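You operate a simulated robot arm through the tools that you are given. There is no shell and no other tool. Be economical: measure what you need, move in short steps, check, and stop when the job is done.

The job below is to be done with a simulated robot arm. You get a single attempt, and the scene is never put back.

TASK
Take the striped orange jar and put it on top of the green tin.

It is judged by the outcome, as a careful person would: the job done as asked, and still so three seconds after it is handed in. It fails if anything else is knocked over, pushed out of place, dropped, spilled or broken.

THE ROBOT
A 7-joint arm with a two-finger parallel gripper, fixed in place. Base frame: the origin is at the foot of the arm, x ahead of it, y to its left, z up; the work surface is at about z = 0. Readings come in mm, rad, newtons and seconds.
With the tool pointing down near the work surface it reaches from about 240 to 620 mm from the base axis. Its first joint turns from -1.152 to 1.152 rad. Payload 2.6 kg.
The tool frame sits at the grasp point between the pads (the TCP): z along the fingers, y along the line on which they close. The tips reach 30 mm beyond it. The gripper opens to 94 mm. The fingers are 28 mm wide and 10 mm thick; the gripper's body (50 by 96 mm) begins 55 mm behind the TCP.
Orientation is that of the tool frame in the base frame, as a unit quaternion [x, y, z, w]. With the fingers straight down and closing along the base's y, the tool's x points along the base's -x, its y along +y and its z along -z.

THE INTERFACE
- The arm moves only by the tool play_rows. Its arguments are lists of equal length, an entry for each row: "offset": the shift along the tool's x, y, z in mm, a list of three; "rot": the turn, a rotation vector about the tool's x, y, z in rad, a list of three; "hand": the gripper command, from -1 (shut) to 1 (fully open), values between in proportion. In form: {"offset": [[dx, dy, dz], ...], "rot": [[ax, ay, az], ...], "hand": [hand, ...]}. A call has 1 to 20 rows; each row is the pose to reach, as a shift and turn from the pose commanded when the call began, along the tool's axes at that moment. Each row takes 0.2 s and may step no farther than 50 mm and 0.15 rad from the row before; otherwise, or with a gripper value out of range, the whole call is refused. Where a pose cannot be reached the arm comes as near as it can. A force on the tool above 40 N (or 10 N above the force at the start of the call, whichever is more), or a blocked arm, ends the call early, and 0.2 s more pass. Each finger travels about 72 mm/s and halts on what it meets, pressing with about 32 N; the grip force reading is that of the motor and also rises with nothing between the fingers. The clock runs only during rows and for 0.2 s after the last one: add rows that repeat a pose to give the fingers time. It gives the time, the measured TCP pose, the force on the tool (base axes), the opening and the grip force at its end, in the units of the frame above (readings bear some noise), and new pictures: "show" is both (left out), scene, wrist or none.
- Cameras (640 x 400 px; columns grow to the right, rows downward): "scene" is fixed at [38.3, 434.9, 564]; the picture's right is [-0.74, -0.67, 0.00], its down [-0.39, 0.44, -0.81] and it looks along [0.54, -0.60, -0.59] (base axes); focal length 318 px, centre (320, 200). "wrist" rides on the gripper at [76, 14, -102] in the tool frame; the picture's right is [-0.18, 0.98, 0.00], its down [-0.75, -0.14, -0.64] and it looks along [-0.63, -0.12, 0.77] (tool axes); focal length 243 px, centre (320, 200). There is no depth. A picture from a camera that has moved, and an enlarged one, comes with that camera's place and axes in the base frame and with its lens.
- close_up(camera, box): a new picture of the part [left, top, right, bottom] of that camera's present view, enlarged. It takes no simulated time.
- hand_in(): hands the job in; it is judged then, once.

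Go step by step. Nothing tells you positions but the pictures and the camera data: compare them with the known pose of the tool, close in by small moves and look again before you grip or let go. The budget is 90 turns and 170 pictures, counting those below and the enlarged ones. Unless the task says otherwise, let go and move clear before handing in, and close with one line.

The tools are called after "Request:" as a command line: name --argument value ..., lists and objects as JSON in quotes. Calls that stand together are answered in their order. play_rows: Moves the arm, as the interface text tells. Its arguments: {"type":"object","properties":{"offset":{"type":"array","items":{"type":"array","items":{"type":"number"}}},"rot":{"type":"array","items":{"type":"array","items":{"type":"number"}}},"hand":{"type":"array","items":{"type":"number"}},"show":{"type":"string","enum":["both","scene","wrist","none"]}},"required":["offset","rot","hand"]} The other tools are called the same way: close_up (camera, box) takes an enlarged picture of a part of a camera's view; hand_in () hands the job in.

At the start:

```text
time: 0.0
position: [292.8, 212.9, 354.7]
orientation: [0.001, 1.0, 0.0, 0.0]
contact_force: [-0.4, 0.5, 0.4]
opening: 94.2
grip_force: 0.1
```

scene: 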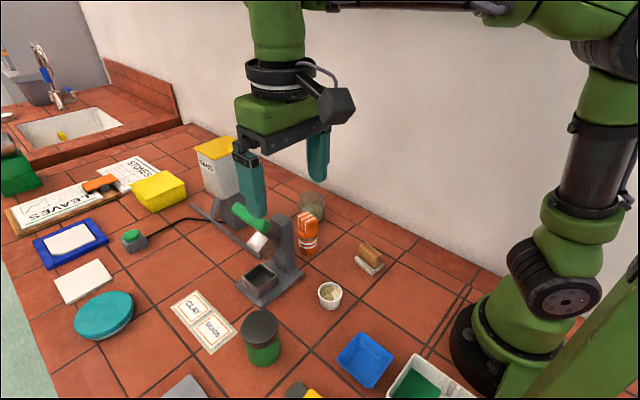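
wrist: 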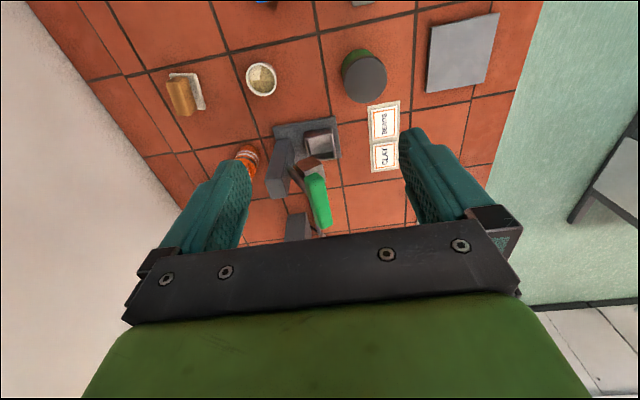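

I see the orange striped jar behind a press-like device with a green lever, and a green tin with a dark lid nearer the camera. I'll enlarge both.

Request:
close_up --camera "scene" --box '[230, 170, 390, 270]'

Request:
close_up --camera "scene" --box '[180, 280, 340, 380]'

Request:
close_up --camera "wrist" --box '[140, 20, 420, 195]'

```text
4.00 times, centred on (310, 220) of scene
camera zoom: at [38.3, 434.9, 564.0], right [-0.74, -0.67, 0.0], down [-0.39, 0.44, -0.81], along [0.54, -0.6, -0.59], focal length 1272 px, centre (360, 120)
```

zoom: 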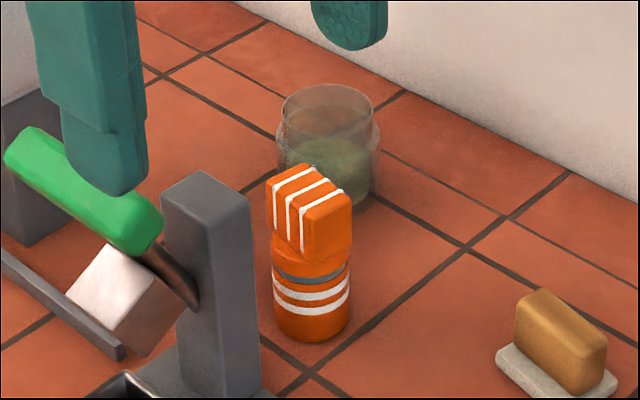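

```text
4.00 times, centred on (260, 330) of scene
camera zoom: at [38.3, 434.9, 564.0], right [-0.74, -0.67, 0.0], down [-0.39, 0.44, -0.81], along [0.54, -0.6, -0.59], focal length 1272 px, centre (560, -320)
```

zoom: 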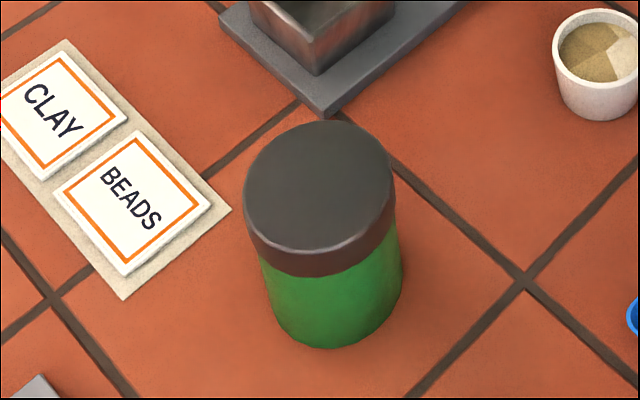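

```text
2.29 times, centred on (280, 108) of wrist
camera zoom: at [215.7, 228.1, 458.6], right [0.18, 0.98, 0.0], down [0.75, -0.14, 0.64], along [0.63, -0.12, -0.77], focal length 555 px, centre (411, 411)
```

zoom: 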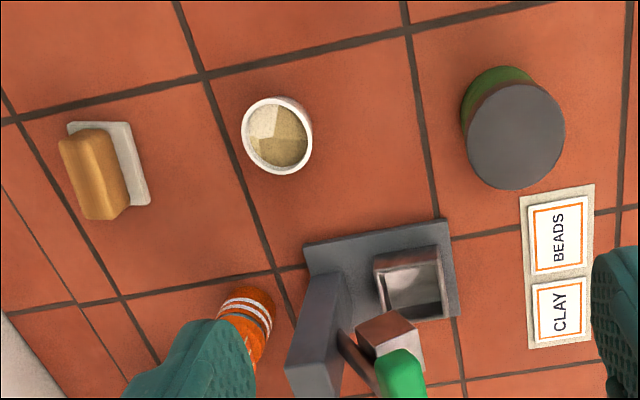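

The jar stands at about (435, 38), roughly 105 mm tall with a boxy cap. The tin is near (318, 278) with its top around z = 80. I'll move over the jar while turning 90° so the fingers close along x, clear of the press column, and then look again.

Request:
play_rows --offset '[[-11.8, -14.6, 4], [-23.7, -29.2, 8], [-35.5, -43.8, 12], [-47.3, -58.3, 16], [-59.2, -72.9, 20], [-71, -87.5, 25], [-82.8, -102, 29], [-94.7, -116.7, 33], [-106.5, -131.3, 37], [-118.3, -145.8, 42], [-130.2, -160.4, 46], [-142, -175, 50], [-142, -175, 50]]' --rot '[[0, 0, -0.1309], [0, 0, -0.2618], [0, 0, -0.3927], [0, 0, -0.5236], [0, 0, -0.6545], [0, 0, -0.7854], [0, 0, -0.9163], [0, 0, -1.0472], [0, 0, -1.1781], [0, 0, -1.309], [0, 0, -1.4399], [0, 0, -1.5708], [0, 0, -1.5708]]' --hand '[1, 1, 1, 1, 1, 1, 1, 1, 1, 1, 1, 1, 1]'

```text
time: 2.8
position: [433.7, 39.2, 306.0]
orientation: [0.708, -0.707, 0.0, 0.0]
contact_force: [0.1, 0.8, -0.3]
opening: 93.9
grip_force: 0.0
camera wrist: at [418.4, -36.9, 408.0], right [-0.98, 0.18, 0.0], down [0.14, 0.75, 0.64], along [0.12, 0.63, -0.77], focal length 243 px, centre (320, 200)
```

scene: 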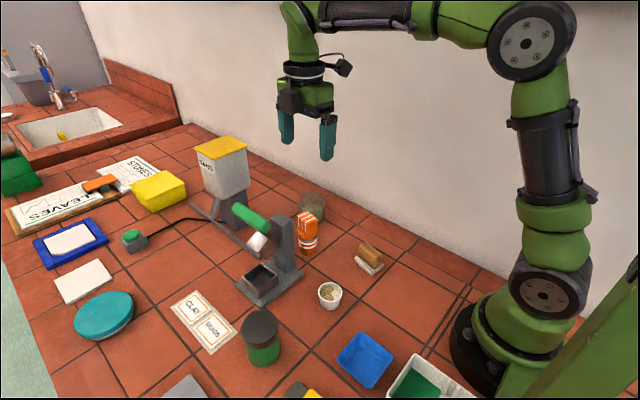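
wrist: 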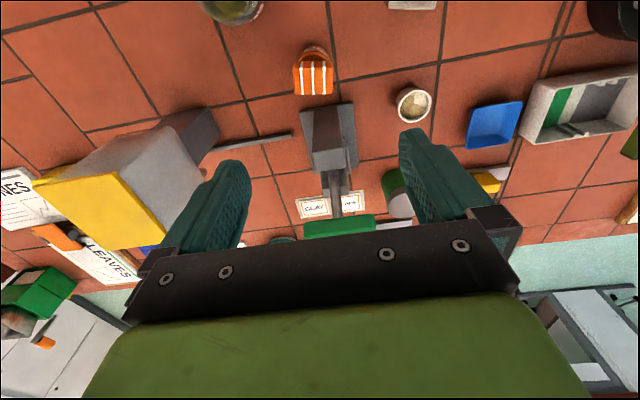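

Request:
close_up --camera "wrist" --box '[240, 20, 400, 120]'

Request:
close_up --camera "scene" --box '[270, 185, 350, 265]'

```text
4.00 times, centred on (320, 70) of wrist
camera zoom: at [418.4, -36.9, 408.0], right [-0.98, 0.18, 0.0], down [0.14, 0.75, 0.64], along [0.12, 0.63, -0.77], focal length 970 px, centre (320, 720)
```

zoom: 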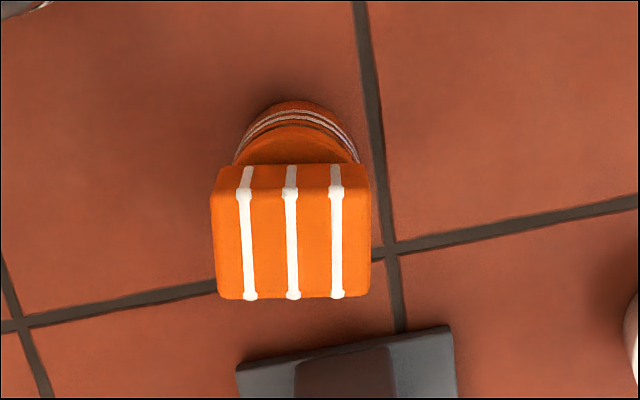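

```text
5.00 times, centred on (310, 225) of scene
camera zoom: at [38.3, 434.9, 564.0], right [-0.74, -0.67, 0.0], down [-0.39, 0.44, -0.81], along [0.54, -0.6, -0.59], focal length 1590 px, centre (370, 75)
```

zoom: 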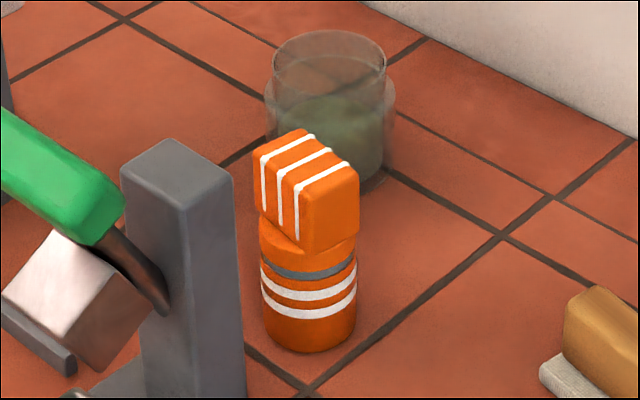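

The jar has a square cap about 45 mm wide along x on a cylinder of similar width, its centre near (439, 36) and its top around z = 107. I'll descend to just above it, then check alignment.

Request:
play_rows --offset '[[3, -5, 40], [3, -5, 80], [3, -5, 120], [3, -5, 150], [3, -5, 150]]' --rot '[[0, 0, 0], [0, 0, 0], [0, 0, 0], [0, 0, 0], [0, 0, 0]]' --hand '[1, 1, 1, 1, 1]'

```text
time: 4.0
position: [438.3, 34.3, 153.9]
orientation: [0.707, -0.707, 0.0, 0.0]
contact_force: [0.0, 0.8, -0.2]
opening: 93.9
grip_force: 0.1
camera wrist: at [423.7, -40.5, 257.3], right [-0.98, 0.18, 0.0], down [0.14, 0.75, 0.64], along [0.12, 0.63, -0.77], focal length 243 px, centre (320, 200)
```

scene: 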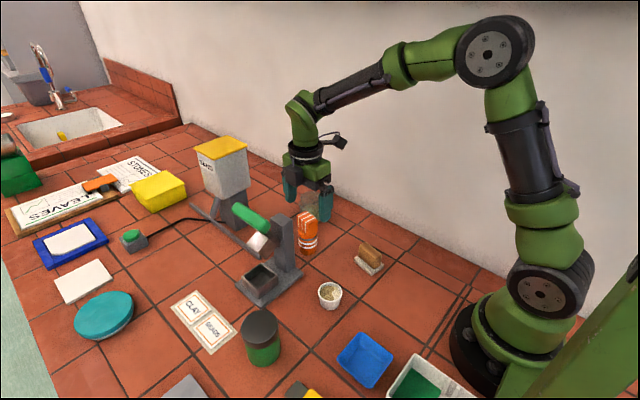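
wrist: 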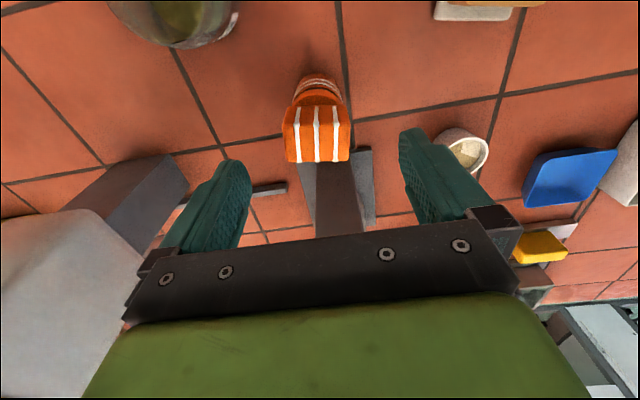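

Request:
close_up --camera "scene" --box '[246, 140, 374, 270]'

Request:
close_up --camera "wrist" --box '[240, 60, 400, 180]'

```text
3.08 times, centred on (310, 205) of scene
camera zoom: at [38.3, 434.9, 564.0], right [-0.74, -0.67, 0.0], down [-0.39, 0.44, -0.81], along [0.54, -0.6, -0.59], focal length 978 px, centre (351, 185)
```

zoom: 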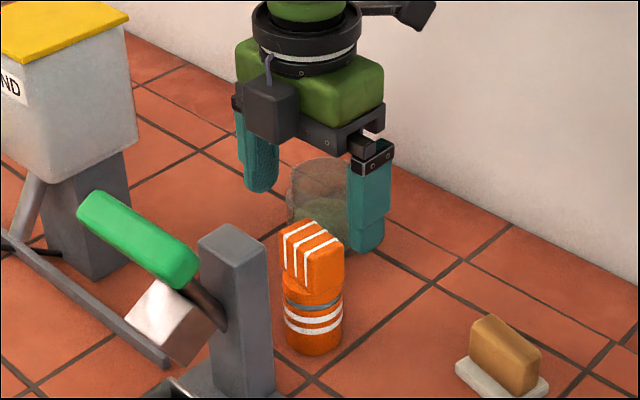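

```text
3.33 times, centred on (320, 120) of wrist
camera zoom: at [423.7, -40.5, 257.3], right [-0.98, 0.18, 0.0], down [0.14, 0.75, 0.64], along [0.12, 0.63, -0.77], focal length 809 px, centre (320, 467)
```

zoom: 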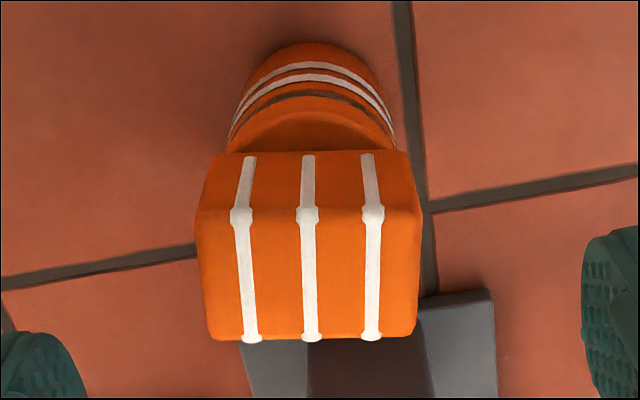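

The fingers straddle the jar centrally, with the cap at about (440, 34) and its top near z = 105. I'll descend to TCP z = 62 with the fingers still open.

Request:
play_rows --offset '[[0, -1.5, 30], [0, -1.5, 60], [0, -1.5, 80], [0, -1.5, 92], [0, -1.5, 92]]' --rot '[[0, 0, 0], [0, 0, 0], [0, 0, 0], [0, 0, 0], [0, 0, 0]]' --hand '[1, 1, 1, 1, 1]'

Request:
close_up --camera "scene" --box '[246, 160, 374, 270]'

```text
time: 5.2
position: [441.2, 36.2, 62.6]
orientation: [-0.707, 0.708, 0.0, 0.0]
contact_force: [-0.8, 0.9, 0.2]
opening: 94.1
grip_force: 0.0
camera wrist: at [425.9, -39.9, 165.9], right [-0.98, 0.18, 0.0], down [0.14, 0.75, 0.64], along [0.12, 0.63, -0.77], focal length 243 px, centre (320, 200)
```

scene: 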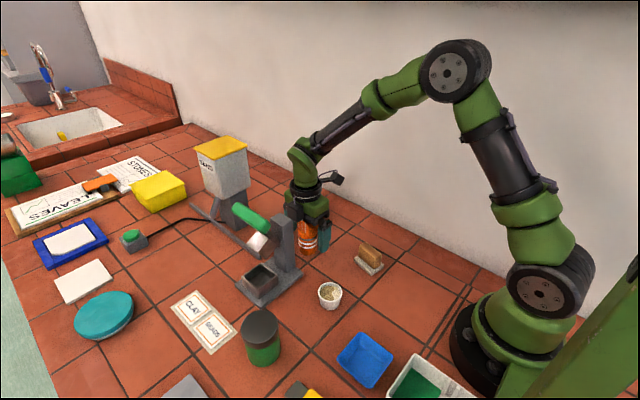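
wrist: 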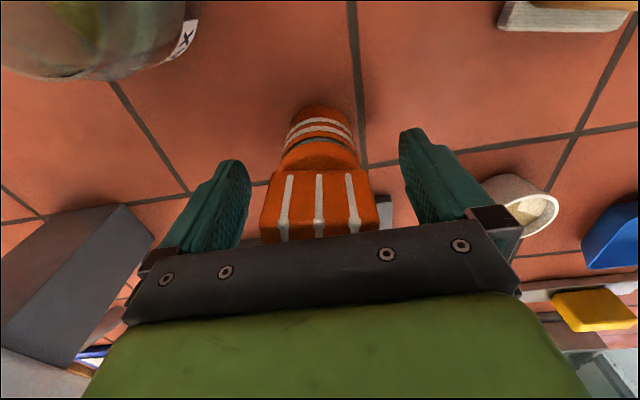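

```text
3.64 times, centred on (310, 215) of scene
camera zoom: at [38.3, 434.9, 564.0], right [-0.74, -0.67, 0.0], down [-0.39, 0.44, -0.81], along [0.54, -0.6, -0.59], focal length 1156 px, centre (356, 146)
```

zoom: 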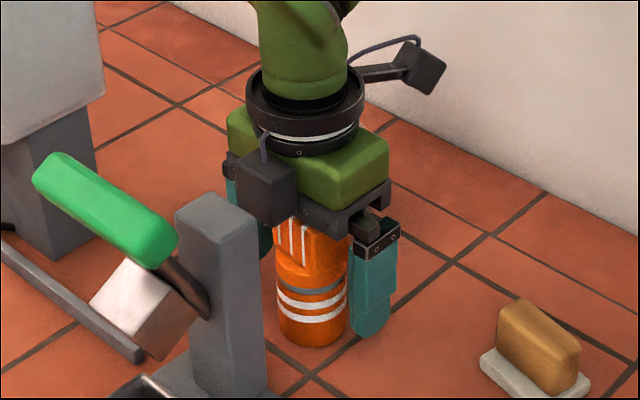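

The fingers straddle the jar body with no contact. I'll close slowly.

Request:
play_rows --offset '[[0, 0, 0], [0, 0, 0], [0, 0, 0], [0, 0, 0], [0, 0, 0], [0, 0, 0], [0, 0, 0]]' --rot '[[0, 0, 0], [0, 0, 0], [0, 0, 0], [0, 0, 0], [0, 0, 0], [0, 0, 0], [0, 0, 0]]' --hand '[0.5, 0.2, 0, -0.15, -0.5, -1, -1]'

Request:
close_up --camera "scene" --box '[246, 160, 374, 270]'

```text
time: 6.8
position: [439.1, 35.7, 62.5]
orientation: [-0.707, 0.707, 0.0, 0.0]
contact_force: [0.1, 0.4, -0.3]
opening: 49.7
grip_force: 32.3
camera wrist: at [425.9, -39.9, 166.1], right [-0.98, 0.18, 0.0], down [0.14, 0.75, 0.64], along [0.12, 0.63, -0.77], focal length 243 px, centre (320, 200)
```

scene: 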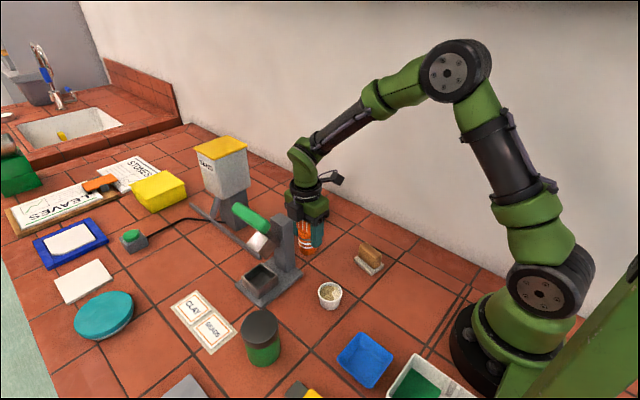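
wrist: 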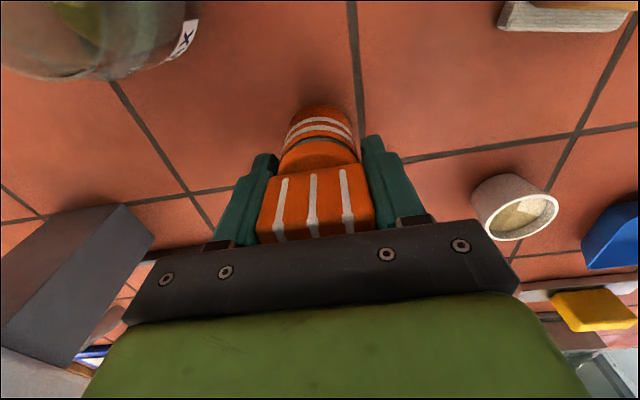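

```text
3.64 times, centred on (310, 215) of scene
camera zoom: at [38.3, 434.9, 564.0], right [-0.74, -0.67, 0.0], down [-0.39, 0.44, -0.81], along [0.54, -0.6, -0.59], focal length 1156 px, centre (356, 146)
```

zoom: 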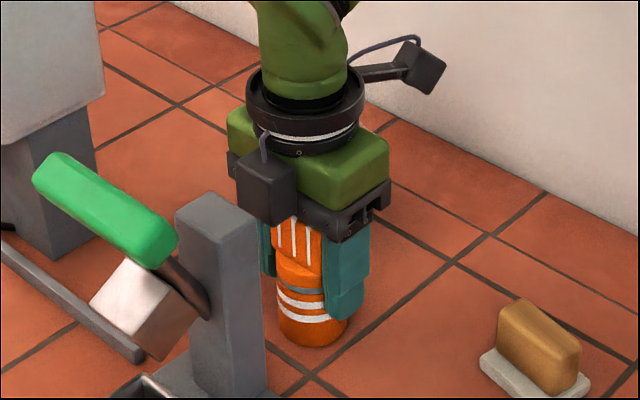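

The grip is firm at 49.7 mm. I'll make a short test lift and confirm the whole jar comes up.

Request:
play_rows --offset '[[0, 0, -6], [0, 0, -12], [0, 0, -20], [0, 0, -20]]' --rot '[[0, 0, 0], [0, 0, 0], [0, 0, 0], [0, 0, 0]]' --hand '[-1, -1, -1, -1]' --show "wrist"

Request:
close_up --camera "scene" --box '[246, 160, 374, 270]'

```text
time: 7.8
position: [440.3, 35.0, 83.5]
orientation: [0.707, -0.707, -0.001, 0.001]
contact_force: [-0.1, -0.2, -0.3]
opening: 49.9
grip_force: 32.4
camera wrist: at [426.2, -40.1, 186.7], right [-0.98, 0.18, 0.0], down [0.14, 0.75, 0.64], along [0.12, 0.63, -0.77], focal length 243 px, centre (320, 200)
```

wrist: 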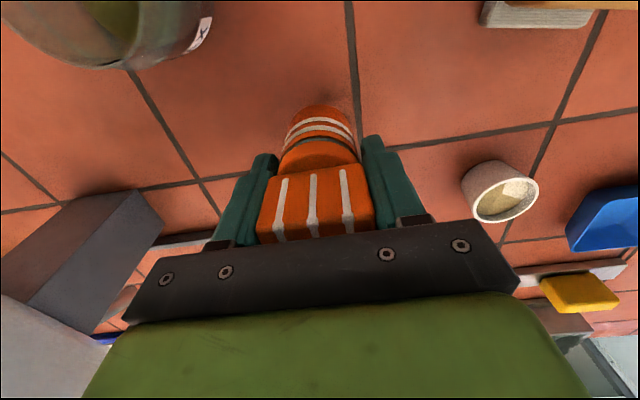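

```text
3.64 times, centred on (310, 215) of scene
camera zoom: at [38.3, 434.9, 564.0], right [-0.74, -0.67, 0.0], down [-0.39, 0.44, -0.81], along [0.54, -0.6, -0.59], focal length 1156 px, centre (356, 146)
```

zoom: 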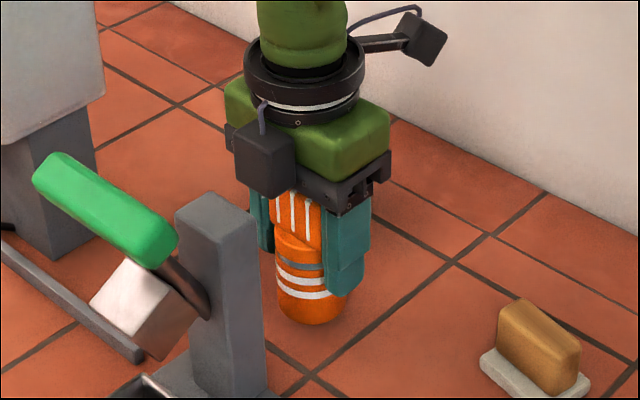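

The whole jar comes up with the gripper. I'll lift it straight up clear of the press, then carry it over toward the tin at height.

Request:
play_rows --offset '[[0, 0, -30], [0, 0, -60], [0, 0, -90], [0, 0, -120], [0, 0, -150], [0, 0, -180], [0, 0, -200], [-20, 10, -200], [-48, 24, -200], [-76, 38, -200], [-104, 52, -200], [-132, 66, -200], [-160, 80, -200], [-188, 94, -200], [-216, 108, -200], [-232, 116, -200], [-241, 121, -200], [-241, 121, -200]]' --rot '[[0, 0, 0], [0, 0, 0], [0, 0, 0], [0, 0, 0], [0, 0, 0], [0, 0, 0], [0, 0, 0], [0, 0, 0], [0, 0, 0], [0, 0, 0], [0, 0, 0], [0, 0, 0], [0, 0, 0], [0, 0, 0], [0, 0, 0], [0, 0, 0], [0, 0, 0], [0, 0, 0]]' --hand '[-1, -1, -1, -1, -1, -1, -1, -1, -1, -1, -1, -1, -1, -1, -1, -1, -1, -1]'

```text
time: 11.6
position: [317.9, 277.2, 284.4]
orientation: [-0.707, 0.707, 0.0, 0.0]
contact_force: [-0.4, 0.7, -0.5]
opening: 49.7
grip_force: 32.2
camera wrist: at [303.8, 201.4, 386.9], right [-0.98, 0.18, 0.0], down [0.14, 0.75, 0.64], along [0.12, 0.63, -0.77], focal length 243 px, centre (320, 200)
```

scene: 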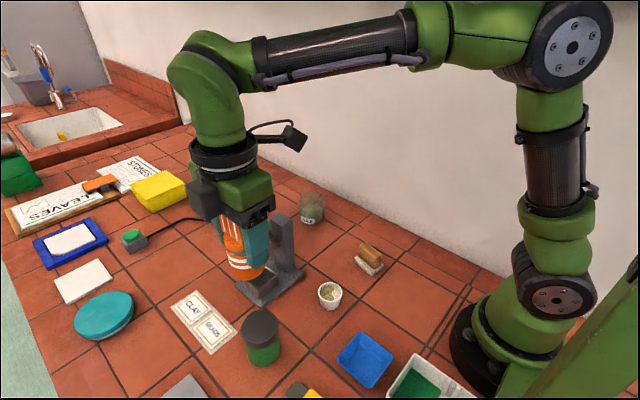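
wrist: 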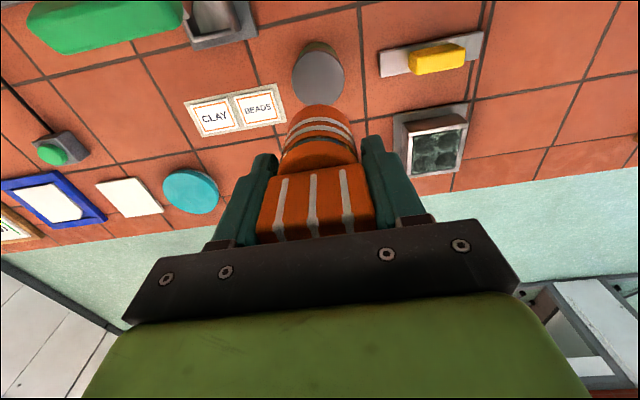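

The tin's lid is visible just beyond the jar in the wrist view. I'll enlarge it for a second position estimate.

Request:
close_up --camera "wrist" --box '[260, 25, 380, 100]'

Request:
close_up --camera "scene" --box '[180, 200, 340, 380]'

```text
5.33 times, centred on (320, 62) of wrist
camera zoom: at [303.8, 201.4, 386.9], right [-0.98, 0.18, 0.0], down [0.14, 0.75, 0.64], along [0.12, 0.63, -0.77], focal length 1294 px, centre (320, 933)
```

zoom: 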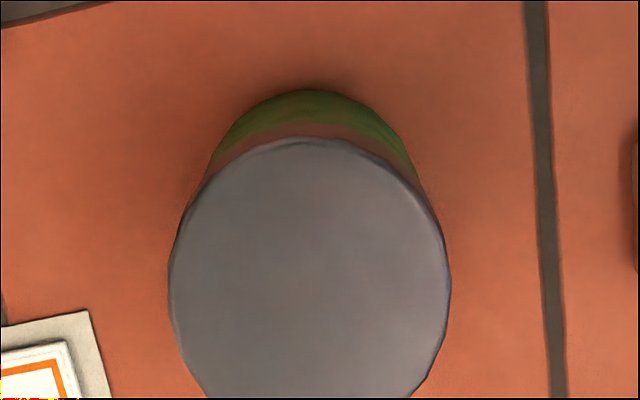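

```text
2.22 times, centred on (260, 290) of scene
camera zoom: at [38.3, 435.0, 564.0], right [-0.74, -0.67, 0.0], down [-0.39, 0.44, -0.81], along [0.54, -0.6, -0.59], focal length 706 px, centre (453, 0)
```

zoom: 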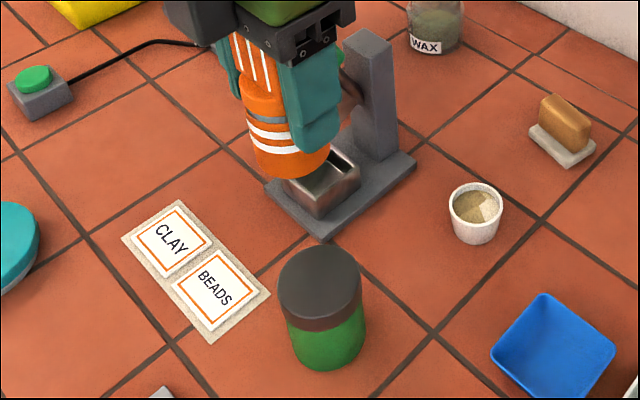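

Both cameras put the tin's axis at about (319, 276) and its lid top at z ≈ 77, so contact should come near TCP z ≈ 140. I'll descend part way and check.

Request:
play_rows --offset '[[1, -1, 30], [1, -1, 60], [1, -1, 90], [1, -1, 110], [1, -1, 122], [1, -1, 122]]' --rot '[[0, 0, 0], [0, 0, 0], [0, 0, 0], [0, 0, 0], [0, 0, 0], [0, 0, 0]]' --hand '[-1, -1, -1, -1, -1, -1]' --show "wrist"

Request:
close_up --camera "scene" --box '[180, 240, 340, 380]'

Request:
close_up --camera "wrist" --box '[240, 60, 400, 160]'

```text
time: 13.0
position: [319.4, 275.1, 161.8]
orientation: [-0.707, 0.707, 0.0, 0.0]
contact_force: [0.3, -0.3, -1.4]
opening: 49.8
grip_force: 31.7
camera wrist: at [305.6, 199.8, 264.8], right [-0.98, 0.18, 0.0], down [0.14, 0.75, 0.64], along [0.12, 0.63, -0.77], focal length 243 px, centre (320, 200)
```

wrist: 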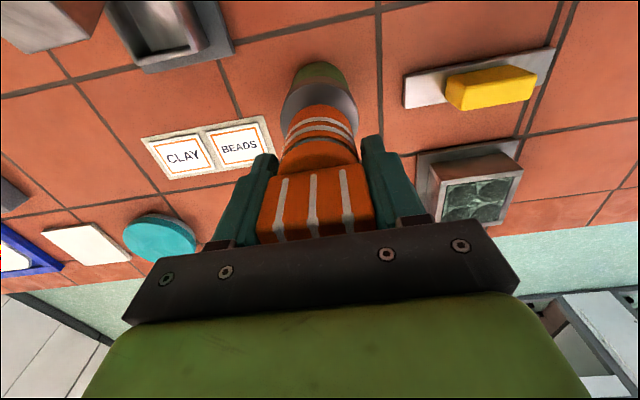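

```text
2.86 times, centred on (260, 310) of scene
camera zoom: at [38.3, 434.9, 564.0], right [-0.74, -0.67, 0.0], down [-0.39, 0.44, -0.81], along [0.54, -0.6, -0.59], focal length 908 px, centre (491, -114)
```

zoom: 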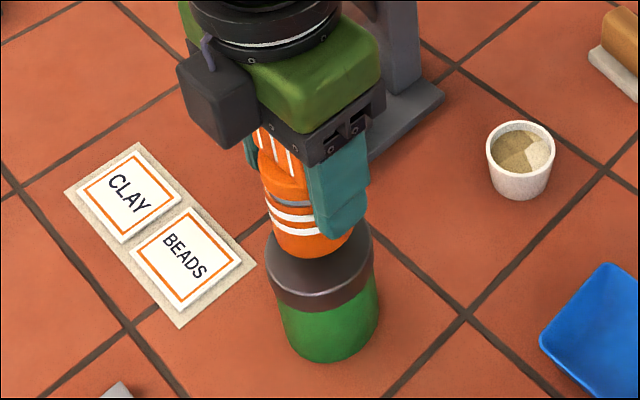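

```text
4.00 times, centred on (320, 110) of wrist
camera zoom: at [305.6, 199.8, 264.8], right [-0.98, 0.18, 0.0], down [0.14, 0.75, 0.64], along [0.12, 0.63, -0.77], focal length 970 px, centre (320, 560)
```

zoom: 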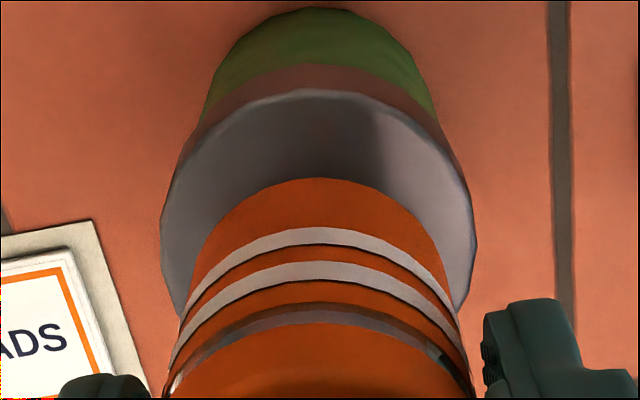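

The jar is above the lid, within about 3 mm of centred. I'll make a small correction and go down to just above contact.

Request:
play_rows --offset '[[1.5, 1.5, 6], [1.5, 1.5, 12], [1.5, 1.5, 17], [1.5, 1.5, 17]]' --rot '[[0, 0, 0], [0, 0, 0], [0, 0, 0], [0, 0, 0]]' --hand '[-1, -1, -1, -1]' --show "none"

Request:
close_up --camera "scene" --box '[220, 280, 300, 370]'

Request:
close_up --camera "wrist" --box '[240, 60, 400, 160]'

```text
time: 14.0
position: [319.2, 274.2, 143.1]
orientation: [0.707, -0.707, 0.001, 0.0]
contact_force: [-0.3, 0.2, -0.4]
opening: 49.9
grip_force: 31.9
```

```text
4.44 times, centred on (260, 325) of scene
camera zoom: at [38.3, 434.9, 564.0], right [-0.74, -0.67, 0.0], down [-0.39, 0.44, -0.81], along [0.54, -0.6, -0.59], focal length 1413 px, centre (587, -356)
```

zoom: 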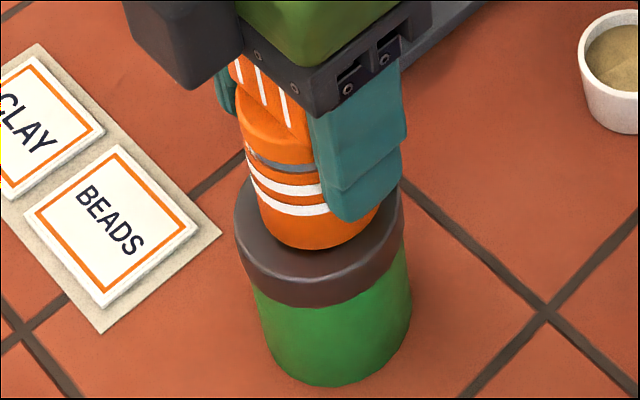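

```text
4.00 times, centred on (320, 110) of wrist
camera zoom: at [304.8, 198.3, 247.4], right [-0.98, 0.18, 0.0], down [0.14, 0.75, 0.64], along [0.12, 0.63, -0.77], focal length 970 px, centre (320, 560)
```

zoom: 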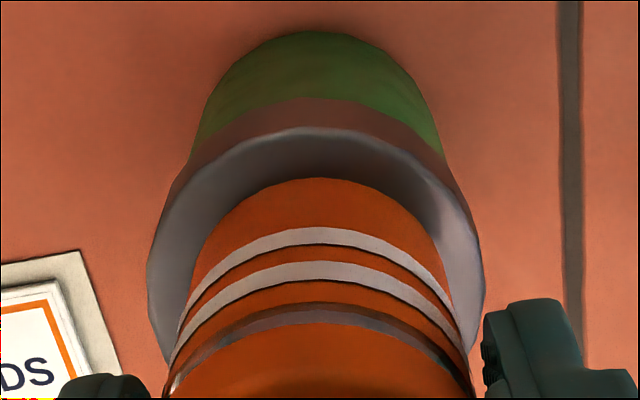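

The jar is well centred on the lid, a few mm above it. I'll lower in 1 mm steps and watch the force.

Request:
play_rows --offset '[[0, 0, 1], [0, 0, 2], [0, 0, 3], [0, 0, 3]]' --rot '[[0, 0, 0], [0, 0, 0], [0, 0, 0], [0, 0, 0]]' --hand '[-1, -1, -1, -1]' --show "none"

Request:
close_up --camera "scene" --box '[220, 280, 300, 370]'

```text
time: 15.0
position: [319.7, 273.7, 142.9]
orientation: [0.708, -0.706, 0.0, -0.002]
contact_force: [-3.1, -3.7, 19.0]
opening: 49.7
grip_force: 32.4
```

```text
4.44 times, centred on (260, 325) of scene
camera zoom: at [38.2, 434.9, 564.1], right [-0.74, -0.67, 0.0], down [-0.39, 0.44, -0.81], along [0.54, -0.6, -0.59], focal length 1413 px, centre (587, -356)
```

zoom: 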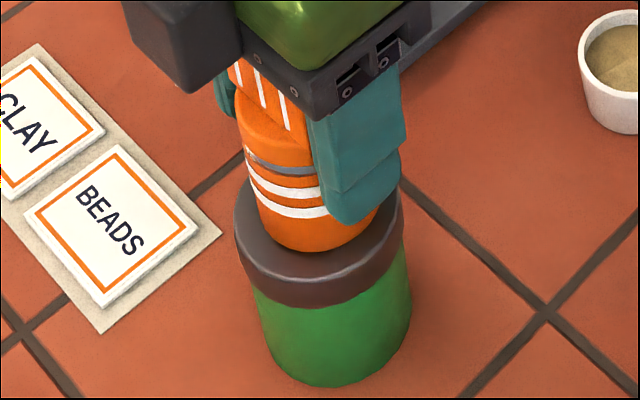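

Contact shows as a 19 N upward force, so the jar rests on the lid. I'll ease up 2 mm to relieve the push, then check before letting go.

Request:
play_rows --offset '[[0, 0, -1], [0, 0, -2], [0, 0, -2]]' --rot '[[0, 0, 0], [0, 0, 0], [0, 0, 0]]' --hand '[-1, -1, -1]' --show "none"

```text
time: 15.8
position: [319.0, 273.5, 142.6]
orientation: [-0.707, 0.708, 0.001, 0.0]
contact_force: [1.1, 0.3, 3.8]
opening: 49.6
grip_force: 32.4
```

A slight 4 N load remains, so the jar is seated. I'll open the fingers gradually.

Request:
play_rows --offset '[[0, 0, 0], [0, 0, 0], [0, 0, 0], [0, 0, 0], [0, 0, 0], [0, 0, 0]]' --rot '[[0, 0, 0], [0, 0, 0], [0, 0, 0], [0, 0, 0], [0, 0, 0], [0, 0, 0]]' --hand '[0.1, 0.2, 0.4, 0.6, 0.9, 0.9]' --show "wrist"

Request:
close_up --camera "scene" --box '[200, 260, 320, 380]'

```text
time: 17.2
position: [319.1, 273.8, 143.0]
orientation: [-0.707, 0.707, 0.0, 0.0]
contact_force: [-0.1, 0.6, -0.3]
opening: 89.2
grip_force: 0.0
camera wrist: at [304.7, 198.7, 246.6], right [-0.98, 0.18, 0.0], down [0.14, 0.75, 0.64], along [0.12, 0.63, -0.77], focal length 243 px, centre (320, 200)
```

wrist: 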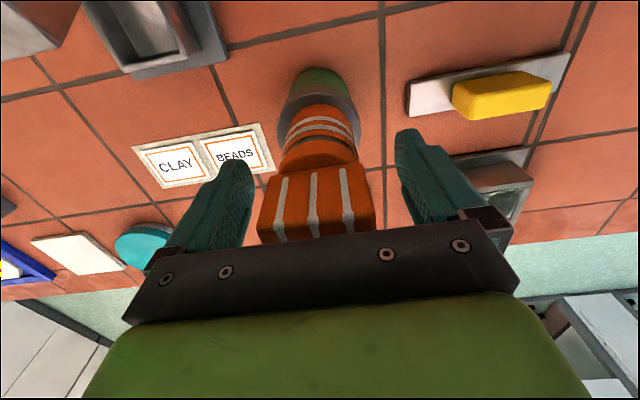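

```text
3.33 times, centred on (260, 320) of scene
camera zoom: at [38.3, 434.9, 564.0], right [-0.74, -0.67, 0.0], down [-0.39, 0.44, -0.81], along [0.54, -0.6, -0.59], focal length 1060 px, centre (520, -200)
```

zoom: 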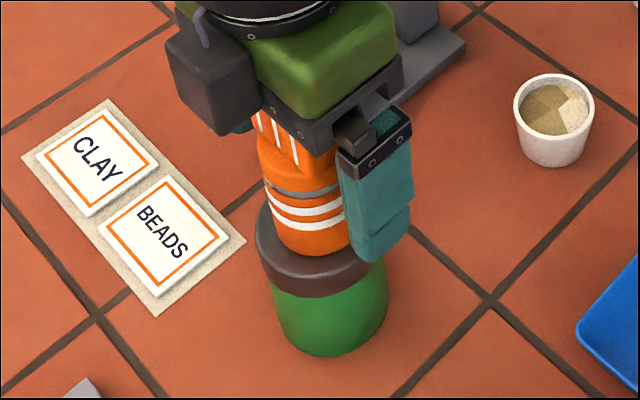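

The jar stands free on the tin. I'll rise straight up, clear of it.

Request:
play_rows --offset '[[0, 0, -10], [0, 0, -30], [0, 0, -60], [0, 0, -95], [0, 0, -130], [0, 0, -160], [0, 0, -160]]' --rot '[[0, 0, 0], [0, 0, 0], [0, 0, 0], [0, 0, 0], [0, 0, 0], [0, 0, 0], [0, 0, 0]]' --hand '[0.9, 0.9, 0.9, 0.9, 0.9, 0.9, 0.9]'

```text
time: 18.8
position: [319.4, 274.1, 304.4]
orientation: [-0.707, 0.708, 0.0, 0.0]
contact_force: [0.2, -0.5, -0.1]
opening: 89.3
grip_force: 0.0
camera wrist: at [305.0, 198.6, 408.0], right [-0.98, 0.18, 0.0], down [0.14, 0.75, 0.64], along [0.12, 0.63, -0.77], focal length 243 px, centre (320, 200)
```

scene: 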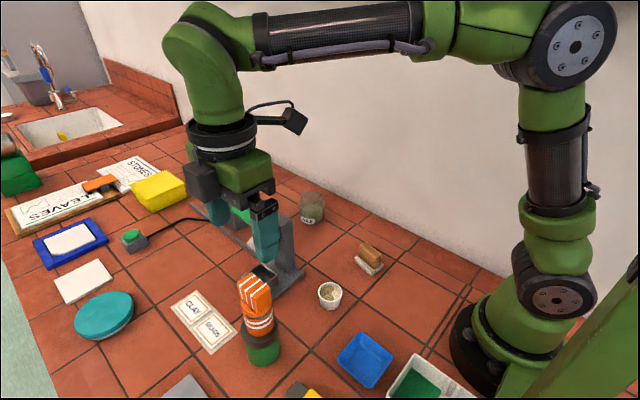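
wrist: 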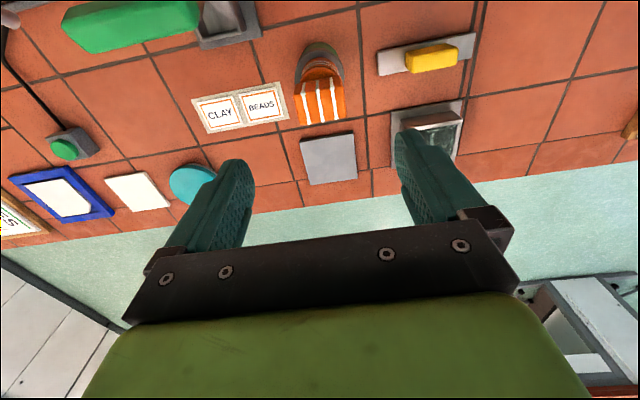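

The jar stands upright and centred on the green tin, the gripper is clear, and nothing else has moved. I'm handing it in.

Request:
hand_in

```text
The job is handed in.
```

The striped orange jar is on top of the green tin, upright and released, and I saw nothing else disturbed when I handed it in.
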